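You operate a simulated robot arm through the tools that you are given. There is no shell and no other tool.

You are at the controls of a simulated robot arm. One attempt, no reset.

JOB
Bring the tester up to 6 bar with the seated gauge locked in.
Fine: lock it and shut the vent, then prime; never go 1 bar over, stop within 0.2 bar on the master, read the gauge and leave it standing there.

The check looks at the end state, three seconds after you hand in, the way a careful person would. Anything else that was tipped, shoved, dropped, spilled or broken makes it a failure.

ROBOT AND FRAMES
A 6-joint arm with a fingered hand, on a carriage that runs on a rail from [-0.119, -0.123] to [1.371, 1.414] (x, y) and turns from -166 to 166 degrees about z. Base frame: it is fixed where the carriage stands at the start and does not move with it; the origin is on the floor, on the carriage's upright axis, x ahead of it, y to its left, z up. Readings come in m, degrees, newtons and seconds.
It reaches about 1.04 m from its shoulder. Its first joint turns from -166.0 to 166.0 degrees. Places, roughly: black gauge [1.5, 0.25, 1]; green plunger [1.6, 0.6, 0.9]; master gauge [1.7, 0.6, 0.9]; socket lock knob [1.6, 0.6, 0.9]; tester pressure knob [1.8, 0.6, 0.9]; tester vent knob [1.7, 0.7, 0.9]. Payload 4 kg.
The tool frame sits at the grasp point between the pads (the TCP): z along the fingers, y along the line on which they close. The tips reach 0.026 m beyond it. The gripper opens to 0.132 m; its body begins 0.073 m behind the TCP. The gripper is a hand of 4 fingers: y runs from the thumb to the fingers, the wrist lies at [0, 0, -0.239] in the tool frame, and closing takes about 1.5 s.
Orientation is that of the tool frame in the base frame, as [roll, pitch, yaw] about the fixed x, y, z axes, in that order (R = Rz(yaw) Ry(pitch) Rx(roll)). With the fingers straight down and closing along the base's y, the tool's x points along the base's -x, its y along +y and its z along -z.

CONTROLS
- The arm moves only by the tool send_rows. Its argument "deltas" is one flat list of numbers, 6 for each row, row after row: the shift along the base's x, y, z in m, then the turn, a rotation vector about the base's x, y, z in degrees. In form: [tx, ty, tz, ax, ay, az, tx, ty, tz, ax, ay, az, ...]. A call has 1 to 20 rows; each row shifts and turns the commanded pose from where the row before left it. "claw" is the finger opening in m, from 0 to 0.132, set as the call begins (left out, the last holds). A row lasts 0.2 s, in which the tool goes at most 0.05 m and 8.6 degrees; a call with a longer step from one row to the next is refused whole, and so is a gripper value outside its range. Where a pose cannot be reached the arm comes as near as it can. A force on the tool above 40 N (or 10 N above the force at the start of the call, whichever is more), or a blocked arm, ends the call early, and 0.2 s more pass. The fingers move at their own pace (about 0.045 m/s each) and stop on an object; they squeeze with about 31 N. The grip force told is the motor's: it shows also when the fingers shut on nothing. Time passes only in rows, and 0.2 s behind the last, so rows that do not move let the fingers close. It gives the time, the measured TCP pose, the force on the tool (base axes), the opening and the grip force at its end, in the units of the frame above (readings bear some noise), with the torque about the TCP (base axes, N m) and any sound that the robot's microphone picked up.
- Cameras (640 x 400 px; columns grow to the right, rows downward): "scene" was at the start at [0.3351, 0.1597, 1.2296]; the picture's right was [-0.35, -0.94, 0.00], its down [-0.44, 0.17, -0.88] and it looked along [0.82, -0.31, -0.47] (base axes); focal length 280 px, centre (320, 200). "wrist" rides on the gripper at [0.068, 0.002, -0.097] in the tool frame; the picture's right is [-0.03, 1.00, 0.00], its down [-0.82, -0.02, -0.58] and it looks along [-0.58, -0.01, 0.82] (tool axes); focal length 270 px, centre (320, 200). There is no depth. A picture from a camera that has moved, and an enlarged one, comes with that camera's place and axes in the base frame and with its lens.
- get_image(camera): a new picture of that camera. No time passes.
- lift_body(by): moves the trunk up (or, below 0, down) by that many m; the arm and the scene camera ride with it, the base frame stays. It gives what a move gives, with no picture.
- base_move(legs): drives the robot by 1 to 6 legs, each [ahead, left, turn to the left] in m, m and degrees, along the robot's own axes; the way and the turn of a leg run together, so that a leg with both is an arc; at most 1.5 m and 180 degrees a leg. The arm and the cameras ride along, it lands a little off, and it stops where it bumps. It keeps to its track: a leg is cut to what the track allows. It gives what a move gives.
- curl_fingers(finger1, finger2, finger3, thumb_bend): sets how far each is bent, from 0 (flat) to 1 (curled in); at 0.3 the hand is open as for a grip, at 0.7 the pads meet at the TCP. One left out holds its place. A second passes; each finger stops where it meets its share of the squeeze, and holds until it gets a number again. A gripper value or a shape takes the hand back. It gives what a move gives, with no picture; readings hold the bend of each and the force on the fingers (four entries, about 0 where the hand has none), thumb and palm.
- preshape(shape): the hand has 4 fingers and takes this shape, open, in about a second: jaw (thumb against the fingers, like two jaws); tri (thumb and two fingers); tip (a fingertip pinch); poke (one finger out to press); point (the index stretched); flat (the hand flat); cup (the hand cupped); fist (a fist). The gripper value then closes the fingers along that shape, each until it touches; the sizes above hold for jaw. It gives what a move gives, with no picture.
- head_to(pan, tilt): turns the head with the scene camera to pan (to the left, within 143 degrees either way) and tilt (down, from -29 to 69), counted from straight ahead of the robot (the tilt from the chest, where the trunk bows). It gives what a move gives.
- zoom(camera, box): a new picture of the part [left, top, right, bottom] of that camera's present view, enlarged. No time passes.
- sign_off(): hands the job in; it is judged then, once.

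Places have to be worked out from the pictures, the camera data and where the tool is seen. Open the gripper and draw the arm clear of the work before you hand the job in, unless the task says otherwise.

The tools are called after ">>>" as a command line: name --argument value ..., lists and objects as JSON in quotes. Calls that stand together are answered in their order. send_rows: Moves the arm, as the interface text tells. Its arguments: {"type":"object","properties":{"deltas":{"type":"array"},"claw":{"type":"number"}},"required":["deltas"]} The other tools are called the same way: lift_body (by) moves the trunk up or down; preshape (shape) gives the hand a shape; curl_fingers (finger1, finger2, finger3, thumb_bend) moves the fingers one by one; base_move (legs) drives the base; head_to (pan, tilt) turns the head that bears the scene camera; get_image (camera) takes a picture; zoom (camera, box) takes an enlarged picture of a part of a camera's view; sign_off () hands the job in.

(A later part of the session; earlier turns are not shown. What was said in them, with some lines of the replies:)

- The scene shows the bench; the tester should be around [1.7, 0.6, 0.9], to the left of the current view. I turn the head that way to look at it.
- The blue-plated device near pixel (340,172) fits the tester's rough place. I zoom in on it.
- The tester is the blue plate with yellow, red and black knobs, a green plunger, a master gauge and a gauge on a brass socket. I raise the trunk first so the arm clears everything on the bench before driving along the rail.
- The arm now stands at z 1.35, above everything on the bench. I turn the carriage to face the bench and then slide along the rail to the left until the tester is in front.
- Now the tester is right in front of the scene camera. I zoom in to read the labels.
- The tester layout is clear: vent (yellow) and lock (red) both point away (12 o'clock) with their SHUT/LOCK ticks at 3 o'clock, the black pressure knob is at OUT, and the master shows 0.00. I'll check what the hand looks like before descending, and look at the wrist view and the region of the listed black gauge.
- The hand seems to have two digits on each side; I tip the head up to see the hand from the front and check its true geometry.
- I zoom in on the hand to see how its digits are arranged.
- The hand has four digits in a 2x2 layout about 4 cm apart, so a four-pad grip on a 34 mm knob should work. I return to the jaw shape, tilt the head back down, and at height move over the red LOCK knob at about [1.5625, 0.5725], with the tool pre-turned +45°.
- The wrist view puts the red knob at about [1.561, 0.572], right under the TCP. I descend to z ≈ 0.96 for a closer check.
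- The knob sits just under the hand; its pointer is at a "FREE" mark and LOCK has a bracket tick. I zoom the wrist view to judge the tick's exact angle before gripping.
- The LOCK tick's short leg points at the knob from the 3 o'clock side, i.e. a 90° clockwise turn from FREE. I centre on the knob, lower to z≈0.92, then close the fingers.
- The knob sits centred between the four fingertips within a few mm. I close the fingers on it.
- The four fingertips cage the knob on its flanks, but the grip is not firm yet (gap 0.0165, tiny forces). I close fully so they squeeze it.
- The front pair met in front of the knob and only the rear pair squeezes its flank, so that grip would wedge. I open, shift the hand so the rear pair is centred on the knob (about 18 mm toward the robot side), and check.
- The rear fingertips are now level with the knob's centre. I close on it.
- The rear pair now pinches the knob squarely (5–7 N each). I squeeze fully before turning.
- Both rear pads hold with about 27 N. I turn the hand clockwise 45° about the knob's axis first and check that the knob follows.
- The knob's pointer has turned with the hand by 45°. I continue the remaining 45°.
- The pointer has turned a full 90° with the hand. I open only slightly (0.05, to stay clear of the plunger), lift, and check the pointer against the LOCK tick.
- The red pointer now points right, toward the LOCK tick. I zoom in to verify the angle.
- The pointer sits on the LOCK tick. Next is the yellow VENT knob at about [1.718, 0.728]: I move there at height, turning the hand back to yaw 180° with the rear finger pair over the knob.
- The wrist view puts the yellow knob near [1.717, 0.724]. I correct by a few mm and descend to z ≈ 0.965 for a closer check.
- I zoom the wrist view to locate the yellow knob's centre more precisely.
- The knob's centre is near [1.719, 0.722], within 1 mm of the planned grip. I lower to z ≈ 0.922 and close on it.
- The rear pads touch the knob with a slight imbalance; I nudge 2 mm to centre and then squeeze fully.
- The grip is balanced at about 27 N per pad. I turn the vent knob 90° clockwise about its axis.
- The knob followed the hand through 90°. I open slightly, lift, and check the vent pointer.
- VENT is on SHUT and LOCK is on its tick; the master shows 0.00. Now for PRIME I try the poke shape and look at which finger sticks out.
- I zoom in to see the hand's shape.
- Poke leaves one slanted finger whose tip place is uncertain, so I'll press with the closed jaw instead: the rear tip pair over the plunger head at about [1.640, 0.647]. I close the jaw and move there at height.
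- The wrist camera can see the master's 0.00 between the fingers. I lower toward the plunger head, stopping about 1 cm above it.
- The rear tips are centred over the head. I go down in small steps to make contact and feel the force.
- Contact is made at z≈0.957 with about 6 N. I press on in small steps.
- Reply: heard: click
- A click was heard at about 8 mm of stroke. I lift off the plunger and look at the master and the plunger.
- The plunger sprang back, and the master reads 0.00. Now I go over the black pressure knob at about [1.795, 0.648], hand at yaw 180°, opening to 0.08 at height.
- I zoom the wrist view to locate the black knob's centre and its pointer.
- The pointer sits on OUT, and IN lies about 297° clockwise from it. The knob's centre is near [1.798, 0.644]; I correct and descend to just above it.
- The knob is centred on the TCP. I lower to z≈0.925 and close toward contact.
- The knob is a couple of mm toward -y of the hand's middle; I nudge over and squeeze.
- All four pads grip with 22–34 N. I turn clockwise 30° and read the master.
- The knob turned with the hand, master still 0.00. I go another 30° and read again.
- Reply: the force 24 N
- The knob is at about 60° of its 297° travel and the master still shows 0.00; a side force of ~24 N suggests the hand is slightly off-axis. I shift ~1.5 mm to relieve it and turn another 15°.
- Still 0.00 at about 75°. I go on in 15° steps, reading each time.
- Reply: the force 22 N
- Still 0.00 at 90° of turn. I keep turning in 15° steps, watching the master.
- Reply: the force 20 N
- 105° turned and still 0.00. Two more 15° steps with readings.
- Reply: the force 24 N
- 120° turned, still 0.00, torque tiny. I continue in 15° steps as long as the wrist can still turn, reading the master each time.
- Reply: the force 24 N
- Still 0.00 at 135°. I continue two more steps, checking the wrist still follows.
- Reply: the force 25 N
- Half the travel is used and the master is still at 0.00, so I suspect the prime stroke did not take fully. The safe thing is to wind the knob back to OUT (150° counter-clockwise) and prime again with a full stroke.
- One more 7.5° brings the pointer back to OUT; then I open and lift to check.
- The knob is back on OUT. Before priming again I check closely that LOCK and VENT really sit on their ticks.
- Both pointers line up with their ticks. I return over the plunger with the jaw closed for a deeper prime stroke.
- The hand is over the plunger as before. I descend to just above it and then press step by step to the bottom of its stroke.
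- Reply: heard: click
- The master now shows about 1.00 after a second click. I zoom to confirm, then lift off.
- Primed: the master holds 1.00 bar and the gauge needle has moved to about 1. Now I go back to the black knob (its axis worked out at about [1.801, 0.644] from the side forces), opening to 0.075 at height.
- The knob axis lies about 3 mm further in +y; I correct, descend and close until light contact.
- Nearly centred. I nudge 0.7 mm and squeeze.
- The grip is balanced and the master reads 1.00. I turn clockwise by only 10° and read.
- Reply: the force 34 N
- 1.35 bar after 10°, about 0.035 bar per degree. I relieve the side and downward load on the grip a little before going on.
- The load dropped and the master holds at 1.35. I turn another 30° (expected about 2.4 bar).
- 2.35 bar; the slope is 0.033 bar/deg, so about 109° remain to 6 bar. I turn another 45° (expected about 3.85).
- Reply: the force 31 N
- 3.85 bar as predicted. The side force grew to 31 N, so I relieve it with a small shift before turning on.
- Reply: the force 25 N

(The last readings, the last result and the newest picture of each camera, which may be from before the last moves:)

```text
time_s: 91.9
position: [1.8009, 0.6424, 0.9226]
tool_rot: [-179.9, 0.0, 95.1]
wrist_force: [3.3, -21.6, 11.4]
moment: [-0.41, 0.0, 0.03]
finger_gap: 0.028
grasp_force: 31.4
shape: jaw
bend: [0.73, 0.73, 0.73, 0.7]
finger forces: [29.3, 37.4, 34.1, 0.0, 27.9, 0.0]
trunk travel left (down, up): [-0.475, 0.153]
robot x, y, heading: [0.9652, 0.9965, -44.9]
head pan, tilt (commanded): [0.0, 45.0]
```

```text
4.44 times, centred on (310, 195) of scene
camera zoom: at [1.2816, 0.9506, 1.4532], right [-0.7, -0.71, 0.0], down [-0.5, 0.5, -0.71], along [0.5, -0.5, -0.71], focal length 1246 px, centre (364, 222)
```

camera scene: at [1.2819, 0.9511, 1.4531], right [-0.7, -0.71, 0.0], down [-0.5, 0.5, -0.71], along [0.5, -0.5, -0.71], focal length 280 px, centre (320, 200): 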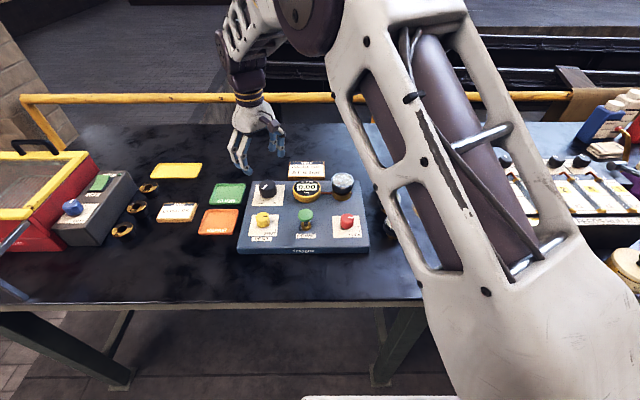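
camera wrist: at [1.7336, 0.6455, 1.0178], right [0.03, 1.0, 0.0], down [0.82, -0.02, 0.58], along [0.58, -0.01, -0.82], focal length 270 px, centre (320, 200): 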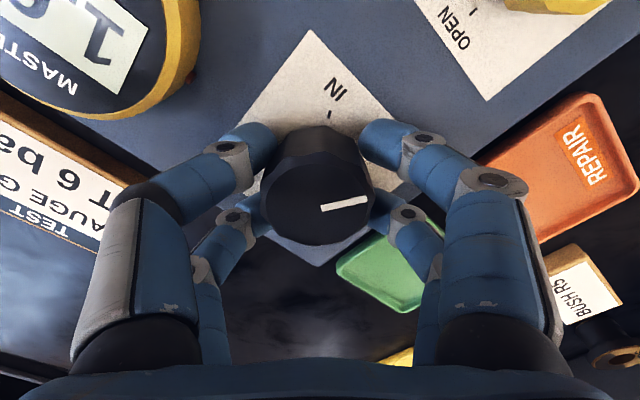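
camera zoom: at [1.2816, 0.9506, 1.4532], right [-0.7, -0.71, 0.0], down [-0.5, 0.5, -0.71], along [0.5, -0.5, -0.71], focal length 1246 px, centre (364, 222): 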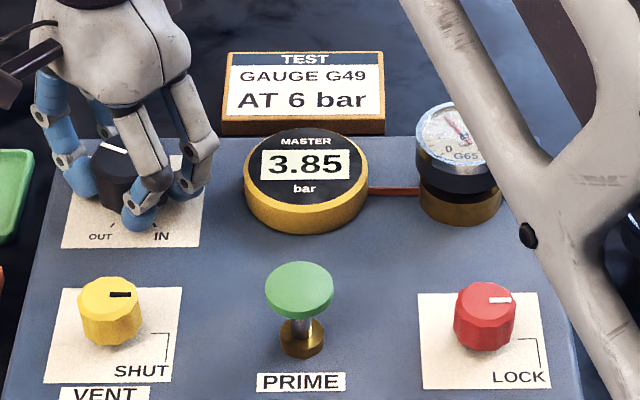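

The load is lower and the pressure holds. I go on 20° with a further slight shift (expected about 4.5).

>>> send_rows --deltas '[0, -0.0007, 0, 0, 0, -5, 0, -0.0007, 0.0003, 0, 0, -5, 0, -0.0007, 0.0003, 0, 0, -5, 0, 0, 0.0003, 0, 0, -5, 0, 0, 0, 0, 0, 0]'

>>> zoom --camera "scene" --box '[240, 150, 380, 240]'

```text
time_s: 93.1
position: [1.8012, 0.641, 0.9221]
tool_rot: [-180.0, 0.0, 75.1]
wrist_force: [-0.2, -7.0, 13.0]
moment: [-0.07, 0.06, -0.02]
finger_gap: 0.0281
grasp_force: 30.7
shape: jaw
bend: [0.73, 0.73, 0.73, 0.7]
finger forces: [32.6, 33.9, 30.9, 0.1, 29.3, 0.0]
trunk travel left (down, up): [-0.475, 0.153]
robot x, y, heading: [0.9636, 0.9938, -45.2]
head pan, tilt (commanded): [0.0, 45.0]
```

```text
4.44 times, centred on (310, 195) of scene
camera zoom: at [1.2815, 0.9512, 1.4532], right [-0.7, -0.71, 0.0], down [-0.5, 0.5, -0.71], along [0.5, -0.5, -0.71], focal length 1246 px, centre (364, 222)
```

zoom: 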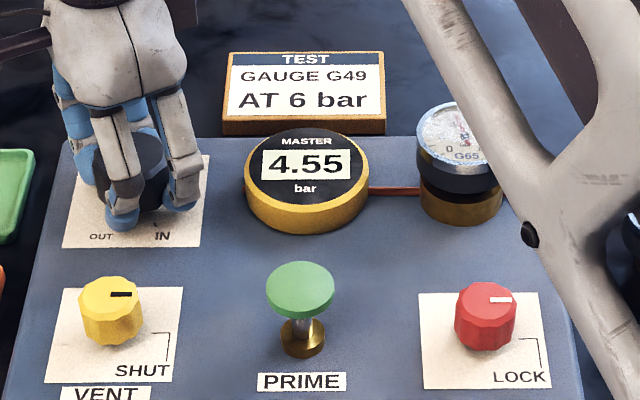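

4.55 bar, side load small. Next 30° (expected about 5.55).

>>> send_rows --deltas '[0, 0, 0, 0, 0, -5, 0, 0, 0, 0, 0, -5, 0, 0, 0, 0, 0, -5, 0, 0, 0, 0, 0, -5, 0, 0, 0, 0, 0, -5, 0, 0, 0, 0, 0, -5, 0, 0, 0, 0, 0, 0]'

>>> zoom --camera "scene" --box '[240, 150, 380, 240]'

```text
time_s: 94.7
position: [1.8012, 0.6404, 0.9228]
tool_rot: [179.9, 0.0, 45.0]
wrist_force: [-11.6, 6.2, 0.2]
moment: [0.13, 0.24, 0.02]
finger_gap: 0.0279
grasp_force: 30.9
shape: jaw
bend: [0.73, 0.73, 0.73, 0.7]
finger forces: [29.7, 30.7, 34.5, 0.0, 32.8, 0.0]
trunk travel left (down, up): [-0.475, 0.153]
robot x, y, heading: [0.9643, 0.9979, -44.9]
head pan, tilt (commanded): [0.0, 45.0]
```

```text
4.44 times, centred on (310, 195) of scene
camera zoom: at [1.2815, 0.9513, 1.4532], right [-0.7, -0.71, 0.0], down [-0.5, 0.5, -0.71], along [0.5, -0.5, -0.71], focal length 1246 px, centre (364, 222)
```

zoom: 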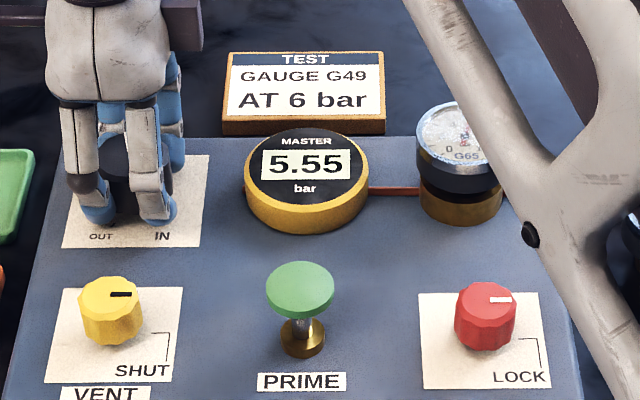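

5.55 bar. Remaining 0.45 bar is about 13.5°; I turn 10° first (expected about 5.9).

>>> send_rows --deltas '[0, 0, 0, 0, 0, -5, 0, 0, 0, 0, 0, -5, 0, 0, 0, 0, 0, 0]'

>>> zoom --camera "scene" --box '[240, 150, 380, 240]'

```text
time_s: 95.5
position: [1.8009, 0.6396, 0.923]
tool_rot: [-179.9, 0.1, 34.9]
wrist_force: [-18.4, 5.1, -3.3]
moment: [0.17, 0.35, 0.07]
finger_gap: 0.0282
grasp_force: 31.1
shape: jaw
bend: [0.73, 0.73, 0.73, 0.7]
finger forces: [28.0, 31.6, 36.2, 0.1, 32.0, 0.0]
trunk travel left (down, up): [-0.475, 0.153]
robot x, y, heading: [0.9655, 0.9956, -45.1]
head pan, tilt (commanded): [0.0, 45.0]
```

```text
4.44 times, centred on (310, 195) of scene
camera zoom: at [1.2814, 0.951, 1.4532], right [-0.7, -0.71, 0.0], down [-0.5, 0.5, -0.71], along [0.5, -0.5, -0.71], focal length 1246 px, centre (364, 222)
```

zoom: 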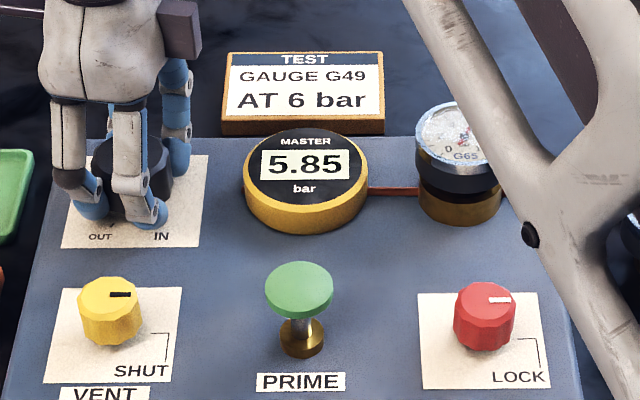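

5.85 bar. A further 4.5° should land on 6.00.

>>> send_rows --deltas '[0, 0, 0, 0, 0, -4.5, 0, 0, 0, 0, 0, 0, 0, 0, 0, 0, 0, 0]'

>>> zoom --camera "scene" --box '[240, 150, 380, 240]'

```text
time_s: 96.3
position: [1.802, 0.6396, 0.9234]
tool_rot: [-180.0, 0.1, 30.4]
wrist_force: [-25.1, 1.6, -3.1]
moment: [0.12, 0.47, 0.03]
finger_gap: 0.0283
grasp_force: 31.0
shape: jaw
bend: [0.73, 0.73, 0.73, 0.7]
finger forces: [26.9, 33.1, 38.1, 0.1, 31.3, 0.0]
trunk travel left (down, up): [-0.475, 0.153]
robot x, y, heading: [0.9657, 0.9944, -44.8]
head pan, tilt (commanded): [0.0, 45.0]
```

```text
4.44 times, centred on (310, 195) of scene
camera zoom: at [1.2811, 0.9509, 1.4533], right [-0.7, -0.71, 0.0], down [-0.5, 0.5, -0.71], along [0.5, -0.5, -0.71], focal length 1246 px, centre (364, 222)
```

zoom: 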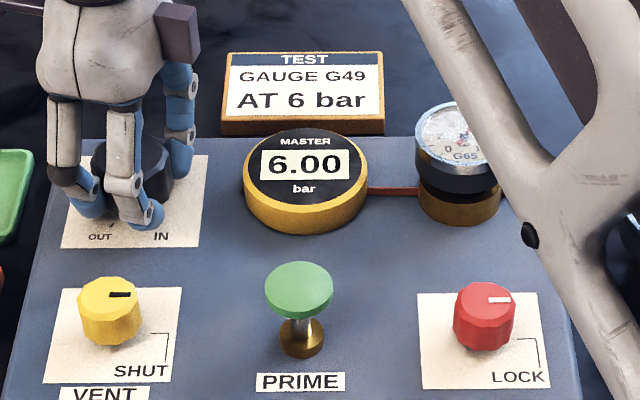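

6.00 bar. I relieve the 25 N side load with a small shift, check the reading, then open the fingers.

>>> send_rows --deltas '[-0.001, 0, 0, 0, 0, 0, -0.001, 0, 0, 0, 0, 0, 0, 0, 0, 0, 0, 0]'

>>> send_rows --deltas '[0, 0, 0, 0, 0, 0, 0, 0, 0, 0, 0, 0, 0, 0, 0, 0, 0, 0, 0, 0, 0, 0, 0, 0, 0, 0, 0, 0, 0, 0, 0, 0, 0, 0, 0, 0]' --claw 0.065

>>> zoom --camera "scene" --box '[240, 150, 380, 240]'

>>> get_image --camera "wrist"

```text
time_s: 97.1
position: [1.8008, 0.6392, 0.9232]
tool_rot: [179.9, 0.1, 30.5]
wrist_force: [-11.3, -2.5, -10.5]
moment: [-0.01, 0.31, 0.03]
finger_gap: 0.028
grasp_force: 30.7
shape: jaw
bend: [0.73, 0.73, 0.73, 0.7]
finger forces: [30.8, 33.8, 33.5, 0.0, 29.7, 0.1]
trunk travel left (down, up): [-0.475, 0.153]
robot x, y, heading: [0.9635, 0.9991, -44.4]
head pan, tilt (commanded): [0.0, 45.0]
```

```text
time_s: 98.5
position: [1.801, 0.6405, 0.924]
tool_rot: [-179.9, -0.1, 30.5]
wrist_force: [-0.2, -0.7, -0.2]
moment: [0.0, -0.01, -0.01]
finger_gap: 0.0643
grasp_force: 0.1
shape: jaw
bend: [0.73, 0.73, 0.73, 0.7]
finger forces: [0.0, 0.1, 0.0, 0.1, 0.0, 0.0]
trunk travel left (down, up): [-0.475, 0.153]
robot x, y, heading: [0.9654, 0.9942, -44.8]
head pan, tilt (commanded): [0.0, 45.0]
```

```text
4.44 times, centred on (310, 195) of scene
camera zoom: at [1.2819, 0.9511, 1.4531], right [-0.7, -0.71, 0.0], down [-0.5, 0.5, -0.71], along [0.5, -0.5, -0.71], focal length 1246 px, centre (364, 222)
```

zoom: 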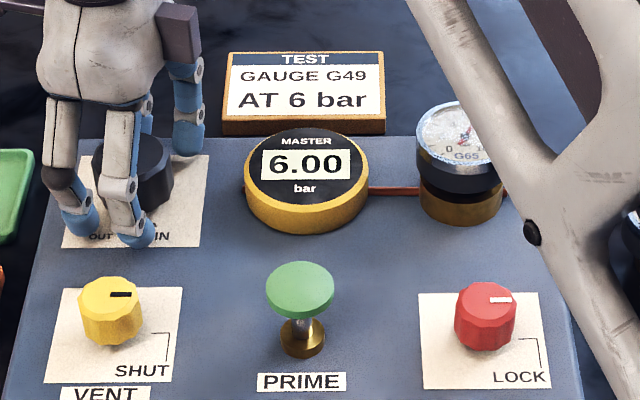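

```text
taken
camera wrist: at [1.8615, 0.6735, 1.0188], right [0.49, -0.87, 0.0], down [-0.71, -0.4, 0.58], along [-0.51, -0.28, -0.82], focal length 270 px, centre (320, 200)
```

wrist: 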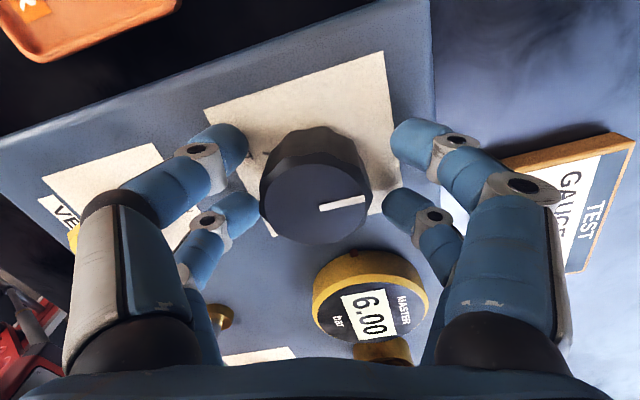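

The reading stays 6.00 with the fingers free of the knob. I lift straight up, well clear of everything.

>>> send_rows --deltas '[0, 0, 0.02, 0, 0, 0, 0, 0, 0.04, 0, 0, 0, 0, 0, 0.04, 0, 0, 0, 0, 0, 0.045, 0, 0, 0, 0, 0, 0.045, 0, 0, 0, 0, 0, 0.045, 0, 0, 0, 0, 0, 0.045, 0, 0, 0, 0, 0, 0.045, 0, 0, 0, 0, 0, 0.045, 0, 0, 0, 0, 0, 0, 0, 0, 0]'

>>> get_image --camera "scene"

>>> zoom --camera "scene" --box '[230, 150, 370, 260]'

>>> zoom --camera "scene" --box '[325, 165, 365, 200]'

```text
time_s: 100.7
position: [1.8015, 0.6427, 1.2925]
tool_rot: [180.0, 0.0, 30.4]
wrist_force: [0.6, -0.7, 0.8]
moment: [-0.01, 0.0, -0.04]
finger_gap: 0.0644
grasp_force: 0.1
shape: jaw
bend: [0.73, 0.73, 0.73, 0.7]
finger forces: [0.0, 0.0, 0.0, 0.0, 0.0, 0.0]
trunk travel left (down, up): [-0.475, 0.153]
robot x, y, heading: [0.9678, 0.9957, -44.7]
head pan, tilt (commanded): [0.0, 45.0]
```

```text
taken
camera scene: at [1.2819, 0.9511, 1.4531], right [-0.7, -0.71, 0.0], down [-0.5, 0.5, -0.71], along [0.5, -0.5, -0.71], focal length 280 px, centre (320, 200)
```

scene: 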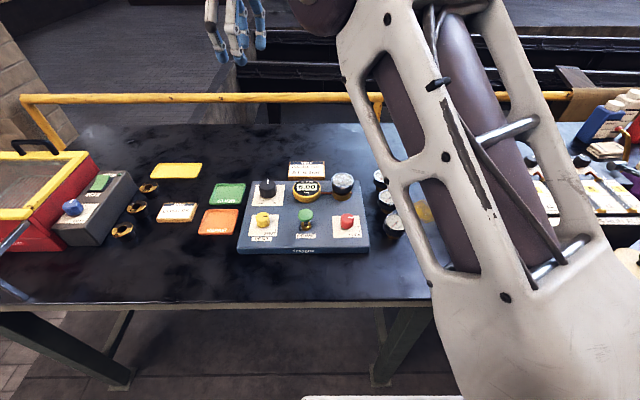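

```text
3.64 times, centred on (300, 205) of scene
camera zoom: at [1.2819, 0.9511, 1.4531], right [-0.7, -0.71, 0.0], down [-0.5, 0.5, -0.71], along [0.5, -0.5, -0.71], focal length 1020 px, centre (393, 182)
```

zoom: 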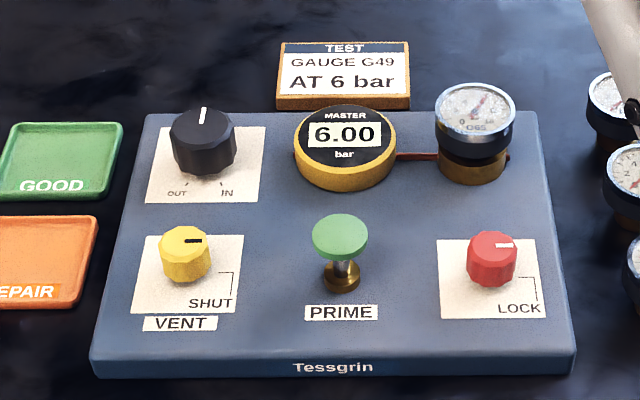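

```text
11.43 times, centred on (345, 182) of scene
camera zoom: at [1.2819, 0.9511, 1.4531], right [-0.7, -0.71, 0.0], down [-0.5, 0.5, -0.71], along [0.5, -0.5, -0.71], focal length 3205 px, centre (34, 400)
```

zoom: 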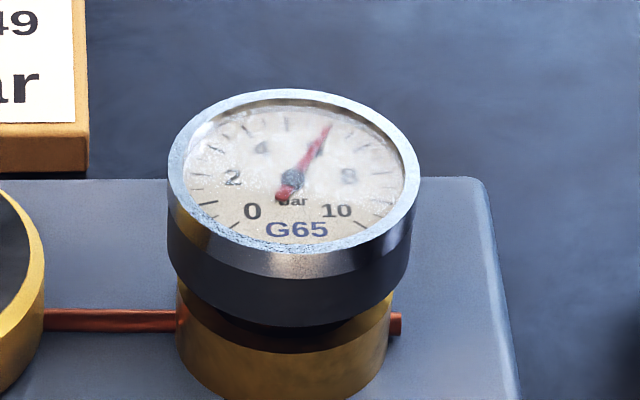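

The master stands at 6.00 and the seated gauge G65 reads about 6 bar, with LOCK and VENT on their ticks. I open the hand, draw the arm back at height, and check that the pressure stays put.

>>> send_rows --deltas '[-0.024, 0.0235, 0.01, 0, 0, 0, -0.024, 0.0235, 0.01, 0, 0, 0, -0.024, 0.0235, 0.01, 0, 0, 0, 0, 0, 0, 0, 0, 0, 0, 0, 0, 0, 0, 0, 0, 0, 0, 0, 0, 0, 0, 0, 0, 0, 0, 0, 0, 0, 0, 0, 0, 0, 0, 0, 0, 0, 0, 0, 0, 0, 0, 0, 0, 0, 0, 0, 0, 0, 0, 0, 0, 0, 0, 0, 0, 0, 0, 0, 0, 0, 0, 0, 0, 0, 0, 0, 0, 0]' --claw 0.13

>>> get_image --camera "scene"

>>> zoom --camera "scene" --box '[230, 150, 370, 260]'

>>> get_image --camera "wrist"

```text
time_s: 103.7
position: [1.7297, 0.712, 1.3233]
tool_rot: [-179.9, 0.0, 30.6]
wrist_force: [0.9, 0.0, 0.1]
moment: [0.02, -0.02, 0.0]
finger_gap: 0.1304
grasp_force: 0.0
shape: jaw
bend: [0.33, 0.33, 0.33, 0.29]
finger forces: [0.0, 0.0, 0.0, 0.1, 0.1, 0.0]
trunk travel left (down, up): [-0.475, 0.153]
robot x, y, heading: [0.9674, 0.9973, -45.0]
head pan, tilt (commanded): [0.0, 45.0]
```

```text
taken
camera scene: at [1.2819, 0.9511, 1.4531], right [-0.7, -0.71, 0.0], down [-0.5, 0.5, -0.71], along [0.5, -0.5, -0.71], focal length 280 px, centre (320, 200)
```

scene: 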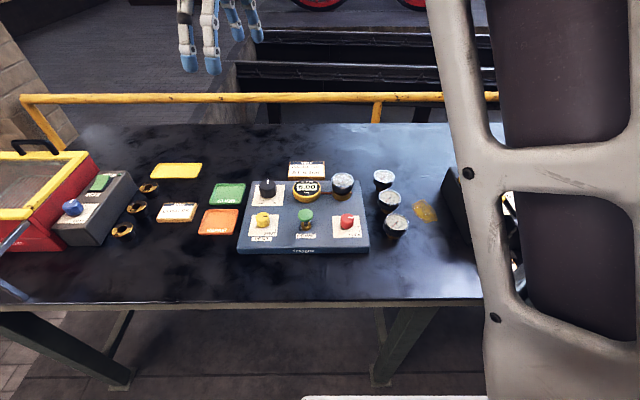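

```text
3.64 times, centred on (300, 205) of scene
camera zoom: at [1.2819, 0.9511, 1.4531], right [-0.7, -0.71, 0.0], down [-0.5, 0.5, -0.71], along [0.5, -0.5, -0.71], focal length 1020 px, centre (393, 182)
```

zoom: 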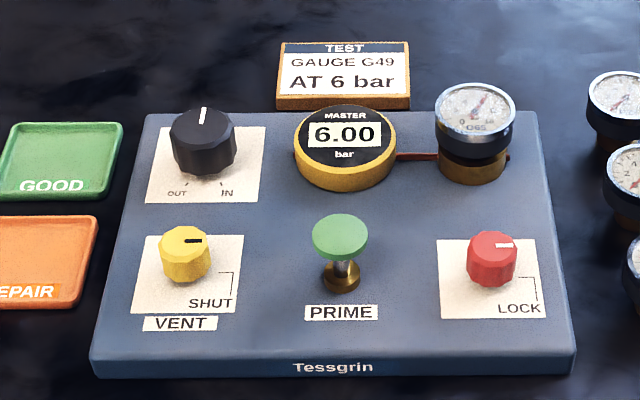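

```text
taken
camera wrist: at [1.7903, 0.745, 1.4183], right [0.49, -0.87, 0.0], down [-0.71, -0.4, 0.58], along [-0.51, -0.28, -0.82], focal length 270 px, centre (320, 200)
```

wrist: 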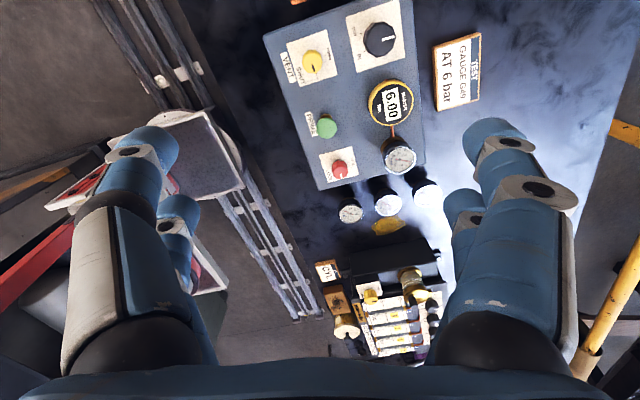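

The pressure holds at 6.00 after several seconds and nothing else has moved. I take a last close reading of the seated gauge.

>>> zoom --camera "wrist" --box '[375, 125, 425, 180]'

>>> zoom --camera "scene" --box '[325, 165, 365, 200]'

```text
7.27 times, centred on (400, 152) of wrist
camera zoom: at [1.7903, 0.745, 1.4183], right [0.49, -0.87, 0.0], down [-0.71, -0.4, 0.58], along [-0.51, -0.28, -0.82], focal length 1966 px, centre (-262, 546)
```

zoom: 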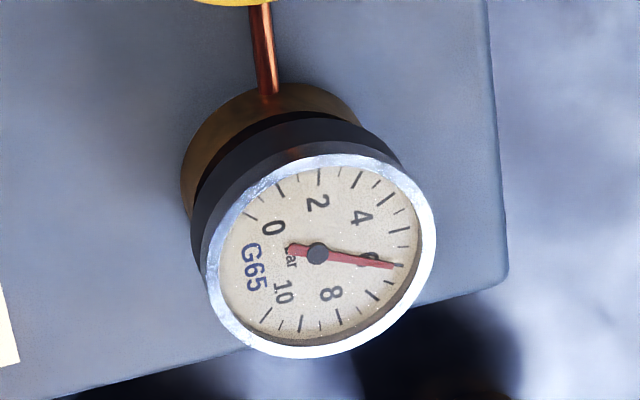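

```text
11.43 times, centred on (345, 182) of scene
camera zoom: at [1.2819, 0.9511, 1.4531], right [-0.7, -0.71, 0.0], down [-0.5, 0.5, -0.71], along [0.5, -0.5, -0.71], focal length 3205 px, centre (34, 400)
```

zoom: 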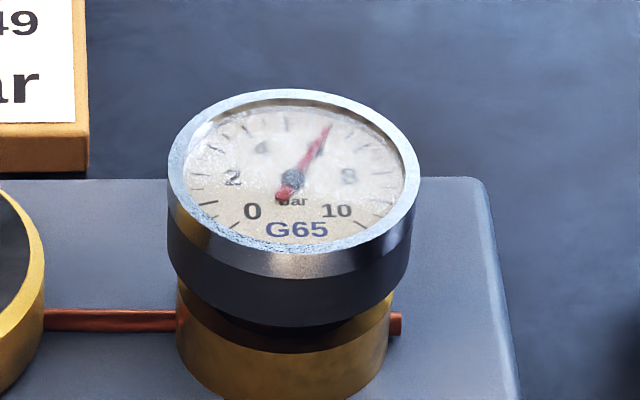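

The seated gauge G65 points right at the 6 mark and the master stands at 6.00 bar. LOCK and VENT are set, the hand is open and the arm is clear, so I hand the job in.

>>> sign_off

```text
The job is handed in.
```

The tester is standing at 6.00 bar on the master, with the seated gauge locked in and the vent shut. The seated gauge points at its 6 mark, and I handed the job in with the pressure left there.

- **Gauge mismatch:** the card on the bench asks for gauge G49, but the gauge in the socket is G65. I followed your instruction and used the seated one; G49 is still loose on the bench.
- **Priming:** it took two strokes. After the first, the master stayed at 0.00, even with the pressure knob turned halfway in. I wound the knob back out and pressed again, and the master went to 1.00 bar.
- **Raising the pressure:** I brought it up in small steps, and the highest reading I saw was 6.00 bar. It still read 6.00 about seven seconds after I reached it, with the hand off the knob.

I didn't see anything else on the bench move. The hand is open and the arm is drawn back and up, clear of the tester.
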